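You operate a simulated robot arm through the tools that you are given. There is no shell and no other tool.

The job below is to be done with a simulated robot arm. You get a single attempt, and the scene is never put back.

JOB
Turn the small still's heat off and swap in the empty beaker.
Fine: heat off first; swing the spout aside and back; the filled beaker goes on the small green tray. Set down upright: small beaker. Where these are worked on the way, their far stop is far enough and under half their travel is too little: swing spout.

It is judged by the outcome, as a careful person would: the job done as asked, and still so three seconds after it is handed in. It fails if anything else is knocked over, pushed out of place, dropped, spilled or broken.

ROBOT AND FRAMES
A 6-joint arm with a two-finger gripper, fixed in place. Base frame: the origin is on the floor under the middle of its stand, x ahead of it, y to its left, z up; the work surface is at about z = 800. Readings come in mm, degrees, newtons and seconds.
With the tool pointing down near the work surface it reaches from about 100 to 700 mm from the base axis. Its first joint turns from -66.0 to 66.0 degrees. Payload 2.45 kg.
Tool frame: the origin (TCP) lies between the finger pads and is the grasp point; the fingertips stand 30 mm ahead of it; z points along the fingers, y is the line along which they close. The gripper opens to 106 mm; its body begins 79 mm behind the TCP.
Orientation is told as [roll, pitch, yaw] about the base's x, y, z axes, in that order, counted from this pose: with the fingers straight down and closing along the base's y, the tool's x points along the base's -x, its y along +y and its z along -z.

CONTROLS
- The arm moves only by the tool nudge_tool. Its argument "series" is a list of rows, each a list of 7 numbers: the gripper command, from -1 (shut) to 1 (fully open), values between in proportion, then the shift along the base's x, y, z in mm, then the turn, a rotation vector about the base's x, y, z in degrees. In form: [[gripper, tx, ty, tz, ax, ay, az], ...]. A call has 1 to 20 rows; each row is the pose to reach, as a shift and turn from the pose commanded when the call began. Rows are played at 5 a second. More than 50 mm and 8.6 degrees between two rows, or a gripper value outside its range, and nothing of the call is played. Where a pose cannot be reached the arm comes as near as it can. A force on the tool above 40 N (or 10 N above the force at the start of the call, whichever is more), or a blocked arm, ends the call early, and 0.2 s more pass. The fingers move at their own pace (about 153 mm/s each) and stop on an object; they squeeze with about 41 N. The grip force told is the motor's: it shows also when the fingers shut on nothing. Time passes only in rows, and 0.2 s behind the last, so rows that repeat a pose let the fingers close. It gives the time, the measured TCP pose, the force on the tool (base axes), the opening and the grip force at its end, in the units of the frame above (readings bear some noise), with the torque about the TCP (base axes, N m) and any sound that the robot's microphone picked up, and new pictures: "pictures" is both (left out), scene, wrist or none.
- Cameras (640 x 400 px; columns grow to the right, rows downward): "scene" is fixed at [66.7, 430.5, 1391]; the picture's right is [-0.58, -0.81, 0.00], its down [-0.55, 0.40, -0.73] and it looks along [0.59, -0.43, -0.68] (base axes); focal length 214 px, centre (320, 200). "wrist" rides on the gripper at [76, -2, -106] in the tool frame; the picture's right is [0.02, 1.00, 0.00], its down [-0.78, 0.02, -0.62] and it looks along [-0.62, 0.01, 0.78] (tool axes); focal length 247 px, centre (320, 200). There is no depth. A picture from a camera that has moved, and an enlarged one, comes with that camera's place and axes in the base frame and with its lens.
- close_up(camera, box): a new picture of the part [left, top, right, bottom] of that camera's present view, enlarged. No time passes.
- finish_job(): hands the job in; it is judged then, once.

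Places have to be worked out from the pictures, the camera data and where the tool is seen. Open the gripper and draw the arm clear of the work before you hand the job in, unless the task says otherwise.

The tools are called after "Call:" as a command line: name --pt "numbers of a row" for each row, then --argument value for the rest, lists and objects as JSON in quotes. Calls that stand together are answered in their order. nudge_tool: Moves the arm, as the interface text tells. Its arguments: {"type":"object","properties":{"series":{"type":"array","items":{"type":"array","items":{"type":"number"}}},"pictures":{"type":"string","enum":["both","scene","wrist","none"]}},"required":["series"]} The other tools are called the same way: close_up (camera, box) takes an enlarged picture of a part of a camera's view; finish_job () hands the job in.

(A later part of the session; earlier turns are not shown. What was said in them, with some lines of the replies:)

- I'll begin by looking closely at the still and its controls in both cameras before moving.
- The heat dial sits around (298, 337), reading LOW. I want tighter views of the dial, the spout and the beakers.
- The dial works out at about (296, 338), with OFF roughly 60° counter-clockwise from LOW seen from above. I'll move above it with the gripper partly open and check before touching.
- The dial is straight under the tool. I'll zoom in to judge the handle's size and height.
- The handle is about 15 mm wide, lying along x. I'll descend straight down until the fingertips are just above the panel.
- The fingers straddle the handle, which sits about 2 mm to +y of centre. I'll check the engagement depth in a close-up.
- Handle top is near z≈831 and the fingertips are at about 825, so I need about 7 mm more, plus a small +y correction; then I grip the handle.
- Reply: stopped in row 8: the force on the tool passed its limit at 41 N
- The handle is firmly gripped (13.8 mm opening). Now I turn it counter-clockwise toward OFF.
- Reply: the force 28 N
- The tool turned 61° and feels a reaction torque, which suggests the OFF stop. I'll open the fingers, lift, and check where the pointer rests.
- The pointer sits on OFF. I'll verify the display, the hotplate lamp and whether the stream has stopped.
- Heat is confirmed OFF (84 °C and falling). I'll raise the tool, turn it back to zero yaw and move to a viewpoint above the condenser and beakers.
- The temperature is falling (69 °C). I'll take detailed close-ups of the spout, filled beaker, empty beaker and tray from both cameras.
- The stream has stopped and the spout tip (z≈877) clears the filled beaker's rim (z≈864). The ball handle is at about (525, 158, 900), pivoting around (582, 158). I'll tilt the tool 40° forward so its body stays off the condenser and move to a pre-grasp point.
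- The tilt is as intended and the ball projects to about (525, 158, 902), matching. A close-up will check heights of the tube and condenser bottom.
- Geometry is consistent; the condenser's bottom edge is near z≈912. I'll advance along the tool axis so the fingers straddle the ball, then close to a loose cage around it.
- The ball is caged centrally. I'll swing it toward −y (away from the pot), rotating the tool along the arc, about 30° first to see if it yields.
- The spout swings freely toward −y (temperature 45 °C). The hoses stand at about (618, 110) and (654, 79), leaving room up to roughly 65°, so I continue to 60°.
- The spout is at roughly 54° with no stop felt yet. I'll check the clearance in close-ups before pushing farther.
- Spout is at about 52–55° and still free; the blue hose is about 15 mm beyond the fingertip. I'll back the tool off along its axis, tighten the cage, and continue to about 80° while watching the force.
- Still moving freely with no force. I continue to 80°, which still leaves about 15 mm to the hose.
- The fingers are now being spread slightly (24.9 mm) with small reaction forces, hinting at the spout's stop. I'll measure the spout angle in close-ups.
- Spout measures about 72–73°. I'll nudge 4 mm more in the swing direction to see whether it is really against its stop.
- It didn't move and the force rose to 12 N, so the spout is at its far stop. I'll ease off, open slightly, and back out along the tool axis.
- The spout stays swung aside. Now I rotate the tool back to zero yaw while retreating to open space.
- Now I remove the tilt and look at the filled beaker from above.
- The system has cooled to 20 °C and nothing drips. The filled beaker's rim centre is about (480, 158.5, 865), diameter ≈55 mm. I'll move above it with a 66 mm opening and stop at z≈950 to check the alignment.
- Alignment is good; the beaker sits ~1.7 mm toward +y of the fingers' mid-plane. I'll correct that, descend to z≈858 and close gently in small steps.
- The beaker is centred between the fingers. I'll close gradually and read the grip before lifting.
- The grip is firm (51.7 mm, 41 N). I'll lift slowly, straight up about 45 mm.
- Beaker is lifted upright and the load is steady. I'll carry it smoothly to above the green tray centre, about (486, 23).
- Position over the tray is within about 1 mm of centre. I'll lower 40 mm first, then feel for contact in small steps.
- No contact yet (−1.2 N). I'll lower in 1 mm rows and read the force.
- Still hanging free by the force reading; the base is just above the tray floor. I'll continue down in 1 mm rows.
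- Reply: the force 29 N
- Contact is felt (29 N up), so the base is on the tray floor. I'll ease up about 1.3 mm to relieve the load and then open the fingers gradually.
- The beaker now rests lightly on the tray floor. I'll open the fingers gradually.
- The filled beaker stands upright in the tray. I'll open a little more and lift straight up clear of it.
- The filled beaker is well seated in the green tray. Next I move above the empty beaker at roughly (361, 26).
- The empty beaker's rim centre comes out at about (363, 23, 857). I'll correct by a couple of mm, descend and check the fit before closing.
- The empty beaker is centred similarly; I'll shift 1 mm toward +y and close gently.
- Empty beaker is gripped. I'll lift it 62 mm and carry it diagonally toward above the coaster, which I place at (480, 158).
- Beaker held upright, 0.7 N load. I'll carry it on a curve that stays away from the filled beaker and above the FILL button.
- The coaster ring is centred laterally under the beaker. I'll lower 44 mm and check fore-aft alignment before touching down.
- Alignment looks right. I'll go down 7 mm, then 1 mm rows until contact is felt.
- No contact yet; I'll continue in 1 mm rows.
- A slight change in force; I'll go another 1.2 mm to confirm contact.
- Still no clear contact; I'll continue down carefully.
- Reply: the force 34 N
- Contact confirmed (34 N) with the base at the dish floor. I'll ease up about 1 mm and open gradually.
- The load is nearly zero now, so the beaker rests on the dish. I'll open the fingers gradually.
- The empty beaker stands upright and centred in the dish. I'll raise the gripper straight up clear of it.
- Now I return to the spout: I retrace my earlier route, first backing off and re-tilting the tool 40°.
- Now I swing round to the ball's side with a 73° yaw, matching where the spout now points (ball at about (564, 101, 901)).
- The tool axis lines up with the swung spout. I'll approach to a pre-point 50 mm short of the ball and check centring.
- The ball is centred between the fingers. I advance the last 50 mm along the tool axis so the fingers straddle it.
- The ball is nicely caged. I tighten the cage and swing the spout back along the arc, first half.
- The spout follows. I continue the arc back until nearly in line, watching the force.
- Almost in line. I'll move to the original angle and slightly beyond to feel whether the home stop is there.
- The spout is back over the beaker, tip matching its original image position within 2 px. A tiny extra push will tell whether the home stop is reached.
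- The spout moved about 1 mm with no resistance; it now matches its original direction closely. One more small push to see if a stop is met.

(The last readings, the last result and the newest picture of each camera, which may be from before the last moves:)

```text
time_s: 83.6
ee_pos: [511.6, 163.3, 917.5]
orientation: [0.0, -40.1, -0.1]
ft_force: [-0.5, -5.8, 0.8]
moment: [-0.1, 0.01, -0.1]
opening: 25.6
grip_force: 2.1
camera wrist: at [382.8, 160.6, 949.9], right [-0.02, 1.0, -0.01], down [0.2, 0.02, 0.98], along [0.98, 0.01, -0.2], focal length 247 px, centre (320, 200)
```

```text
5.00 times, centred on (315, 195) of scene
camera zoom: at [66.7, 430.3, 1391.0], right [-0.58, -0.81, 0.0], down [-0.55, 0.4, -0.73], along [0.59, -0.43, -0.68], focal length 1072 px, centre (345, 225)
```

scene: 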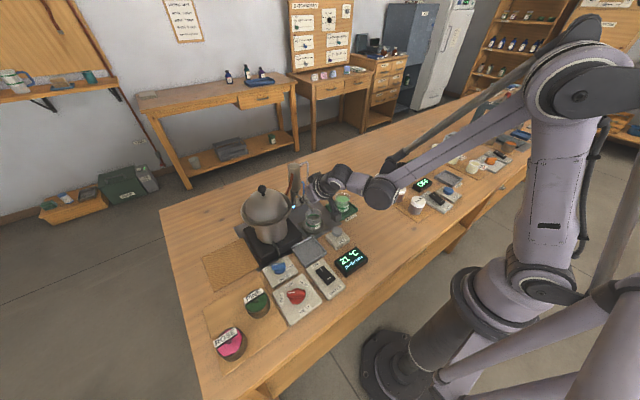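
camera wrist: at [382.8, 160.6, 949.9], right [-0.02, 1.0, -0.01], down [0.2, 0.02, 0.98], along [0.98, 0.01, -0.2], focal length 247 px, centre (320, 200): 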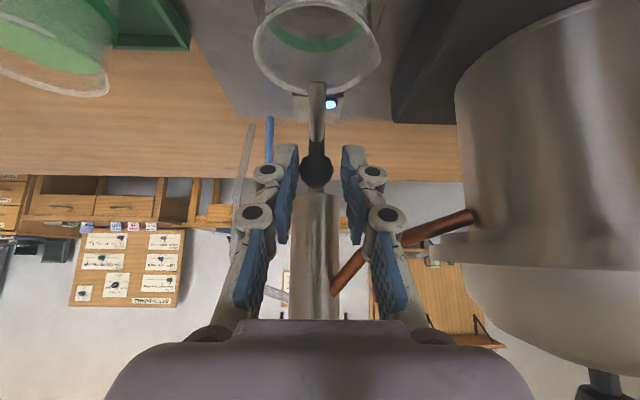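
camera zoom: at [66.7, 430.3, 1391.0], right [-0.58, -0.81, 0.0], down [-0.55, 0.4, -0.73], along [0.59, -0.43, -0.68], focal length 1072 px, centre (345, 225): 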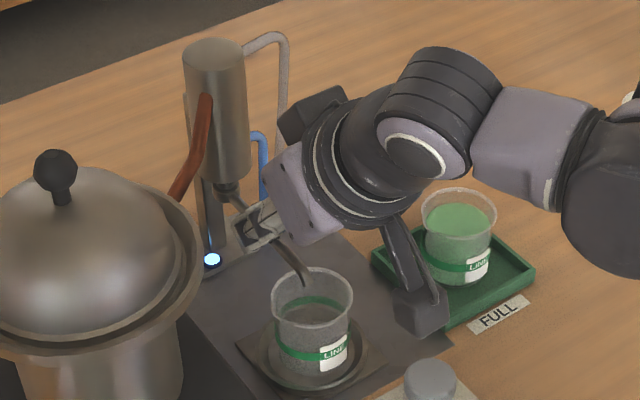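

Reaction of 6 N with no further motion: the spout is at its home stop over the beaker. I centre the cage, open it, and back straight out along the tool axis.

Call:
nudge_tool --pt "-0.57 0 -1.5 0 0 0 0" --pt "-0.5 0 -2.7 0 0 0 0" --pt "-0.35 0 -2.7 0 0 0 0" --pt "-0.3 0 -2.7 0 0 0 0" --pt "-0.3 -6 -2.7 7.5 0 0 0" --pt "-0.3 -15 -2.7 18 0 0 0" --pt "-0.3 -27 -2.7 33 0 0 0" --pt "-0.3 -42 -2.7 52 0 0 0" --pt "-0.3 -60 -2.7 75 0 0 0" --pt "-0.3 -85 -2.7 105 0 0 0" --pt "-0.3 -85 -2.7 105 0 0 0" --pictures "both"

Call:
close_up --camera "wrist" --box '[220, 0, 420, 200]'

Call:
close_up --camera "scene" --box '[275, 155, 355, 235]'

```text
time_s: 86.0
ee_pos: [425.8, 160.2, 1022.2]
orientation: [0.1, -40.0, 0.0]
ft_force: [0.2, 1.0, -0.3]
moment: [0.01, 0.0, 0.01]
opening: 37.0
grip_force: 0.1
camera wrist: at [297.0, 158.5, 1055.3], right [-0.02, 1.0, -0.01], down [0.2, 0.02, 0.98], along [0.98, 0.02, -0.2], focal length 247 px, centre (320, 200)
```

scene: 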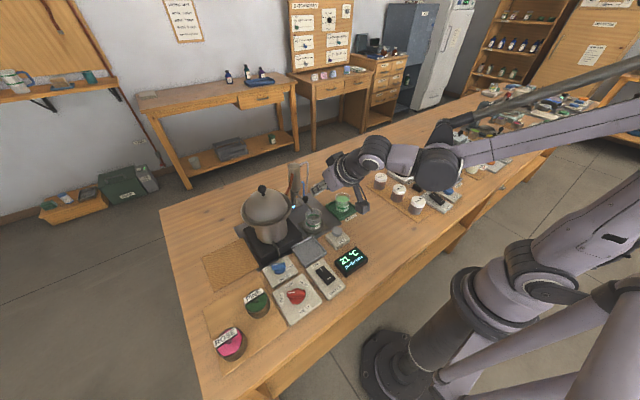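
wrist: 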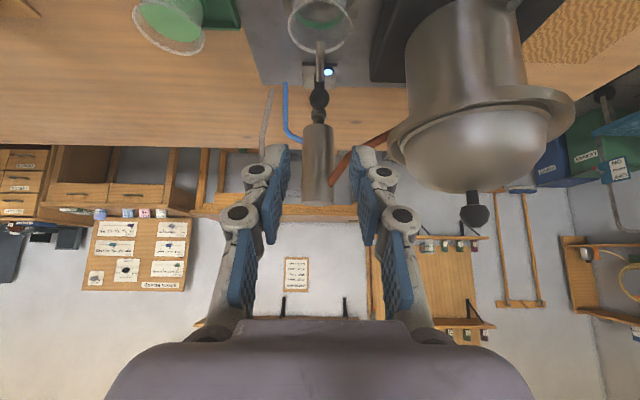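

```text
2.00 times, centred on (320, 100) of wrist
camera zoom: at [297.0, 158.5, 1055.3], right [-0.02, 1.0, -0.01], down [0.2, 0.02, 0.98], along [0.98, 0.02, -0.2], focal length 494 px, centre (320, 400)
```

zoom: 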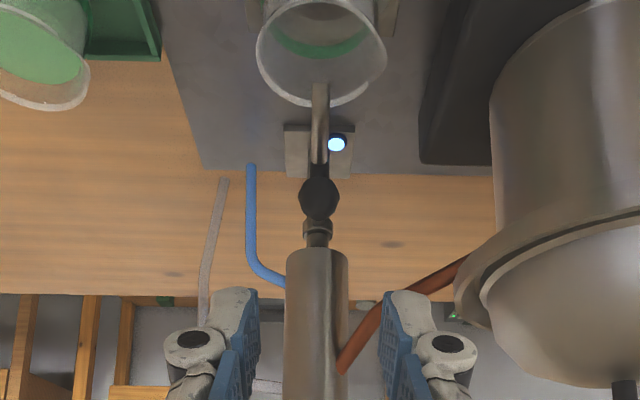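

```text
5.00 times, centred on (315, 195) of scene
camera zoom: at [66.7, 430.5, 1391.0], right [-0.58, -0.81, 0.0], down [-0.55, 0.4, -0.73], along [0.59, -0.43, -0.68], focal length 1072 px, centre (345, 225)
```

zoom: 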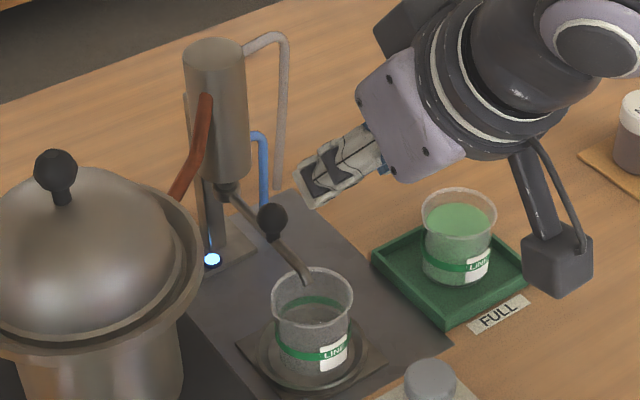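

The spout and ball are exactly where they started, above the new beaker. I'll open the gripper and draw the arm up and back to its starting area, removing the tilt.

Call:
nudge_tool --pt "0 -15 0 30 0 0 0" --pt "0.3 -35 5 60 0 8 0" --pt "0.6 -60 12 95 0 16 0" --pt "0.9 -85 20 130 0 24 0" --pt "1 -110 30 165 0 32 0" --pt "1 -130 40 200 0 40 0" --pt "1 -150 48 232 0 40 0" --pt "1 -150 48 232 0 40 0" --pictures "both"

Call:
close_up --camera "scene" --box '[200, 150, 400, 340]'

Call:
close_up --camera "wrist" --box '[200, 30, 440, 250]'

```text
time_s: 87.8
ee_pos: [276.1, 207.4, 1253.7]
orientation: [0.1, -0.1, 0.1]
ft_force: [0.0, 1.2, -0.5]
moment: [0.01, 0.01, 0.02]
opening: 105.8
grip_force: 0.0
camera wrist: at [198.5, 205.9, 1361.4], right [-0.02, 1.0, 0.0], down [0.78, 0.02, 0.62], along [0.62, 0.01, -0.78], focal length 247 px, centre (320, 200)
```

scene: 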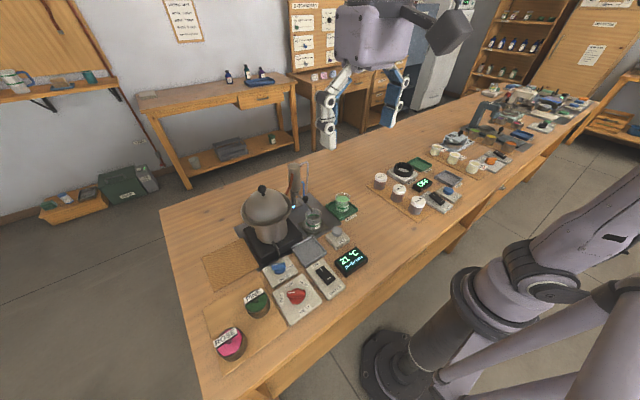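
wrist: 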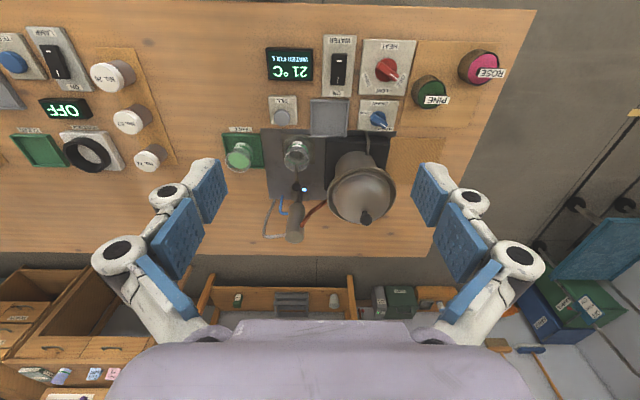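

```text
2.11 times, centred on (300, 245) of scene
camera zoom: at [66.7, 430.5, 1391.0], right [-0.58, -0.81, 0.0], down [-0.55, 0.4, -0.73], along [0.59, -0.43, -0.68], focal length 452 px, centre (362, 105)
```

zoom: 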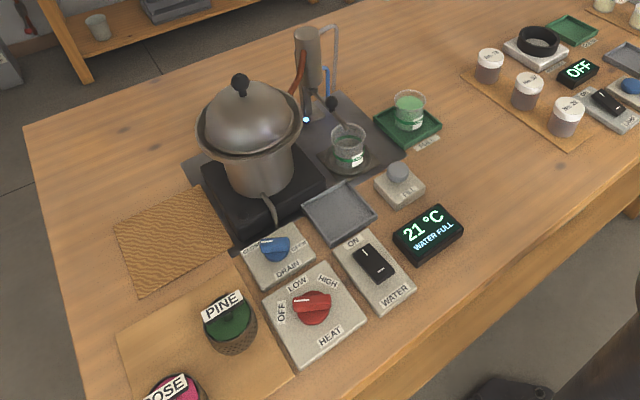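

```text
1.82 times, centred on (320, 140) of wrist
camera zoom: at [198.5, 205.9, 1361.4], right [-0.02, 1.0, 0.0], down [0.78, 0.02, 0.62], along [0.62, 0.01, -0.78], focal length 449 px, centre (320, 309)
```

zoom: 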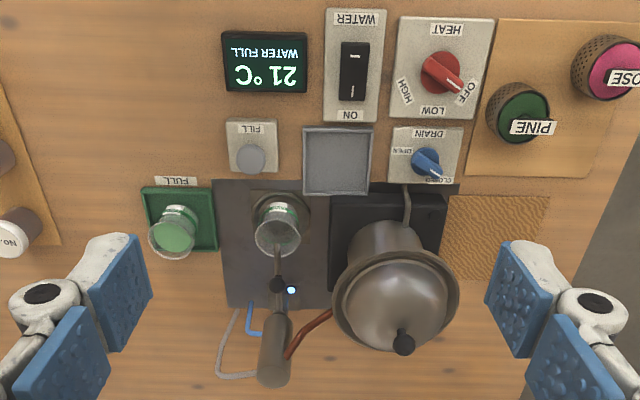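

Everything checks out: heat dial is on OFF (21 °C, lamp out), the filled beaker is upright on the green tray, the empty beaker stands under the returned spout, and nothing else has moved. The arm is clear with the gripper open, so I hand the job in.

Call:
finish_job

```text
The job is handed in.
```

The small still's heat is off, the beakers are swapped, and I've handed the job in. No verdict came back when I handed it in.

- **Heat:** I turned the dial to OFF first. The display fell from 99 °C to 21 °C, and the stream had stopped before I moved the spout.
- **Spout:** I swung it aside to its far stop, at about 73°. After the swap I swung it back until it met its home stop over the new beaker.
- **Filled beaker:** It stands upright on the small green tray, and I saw no spill.
- **Empty beaker:** It stands upright in the dish under the spout.

In the last pictures nothing else on the bench had moved. The arm is drawn clear with the gripper open.
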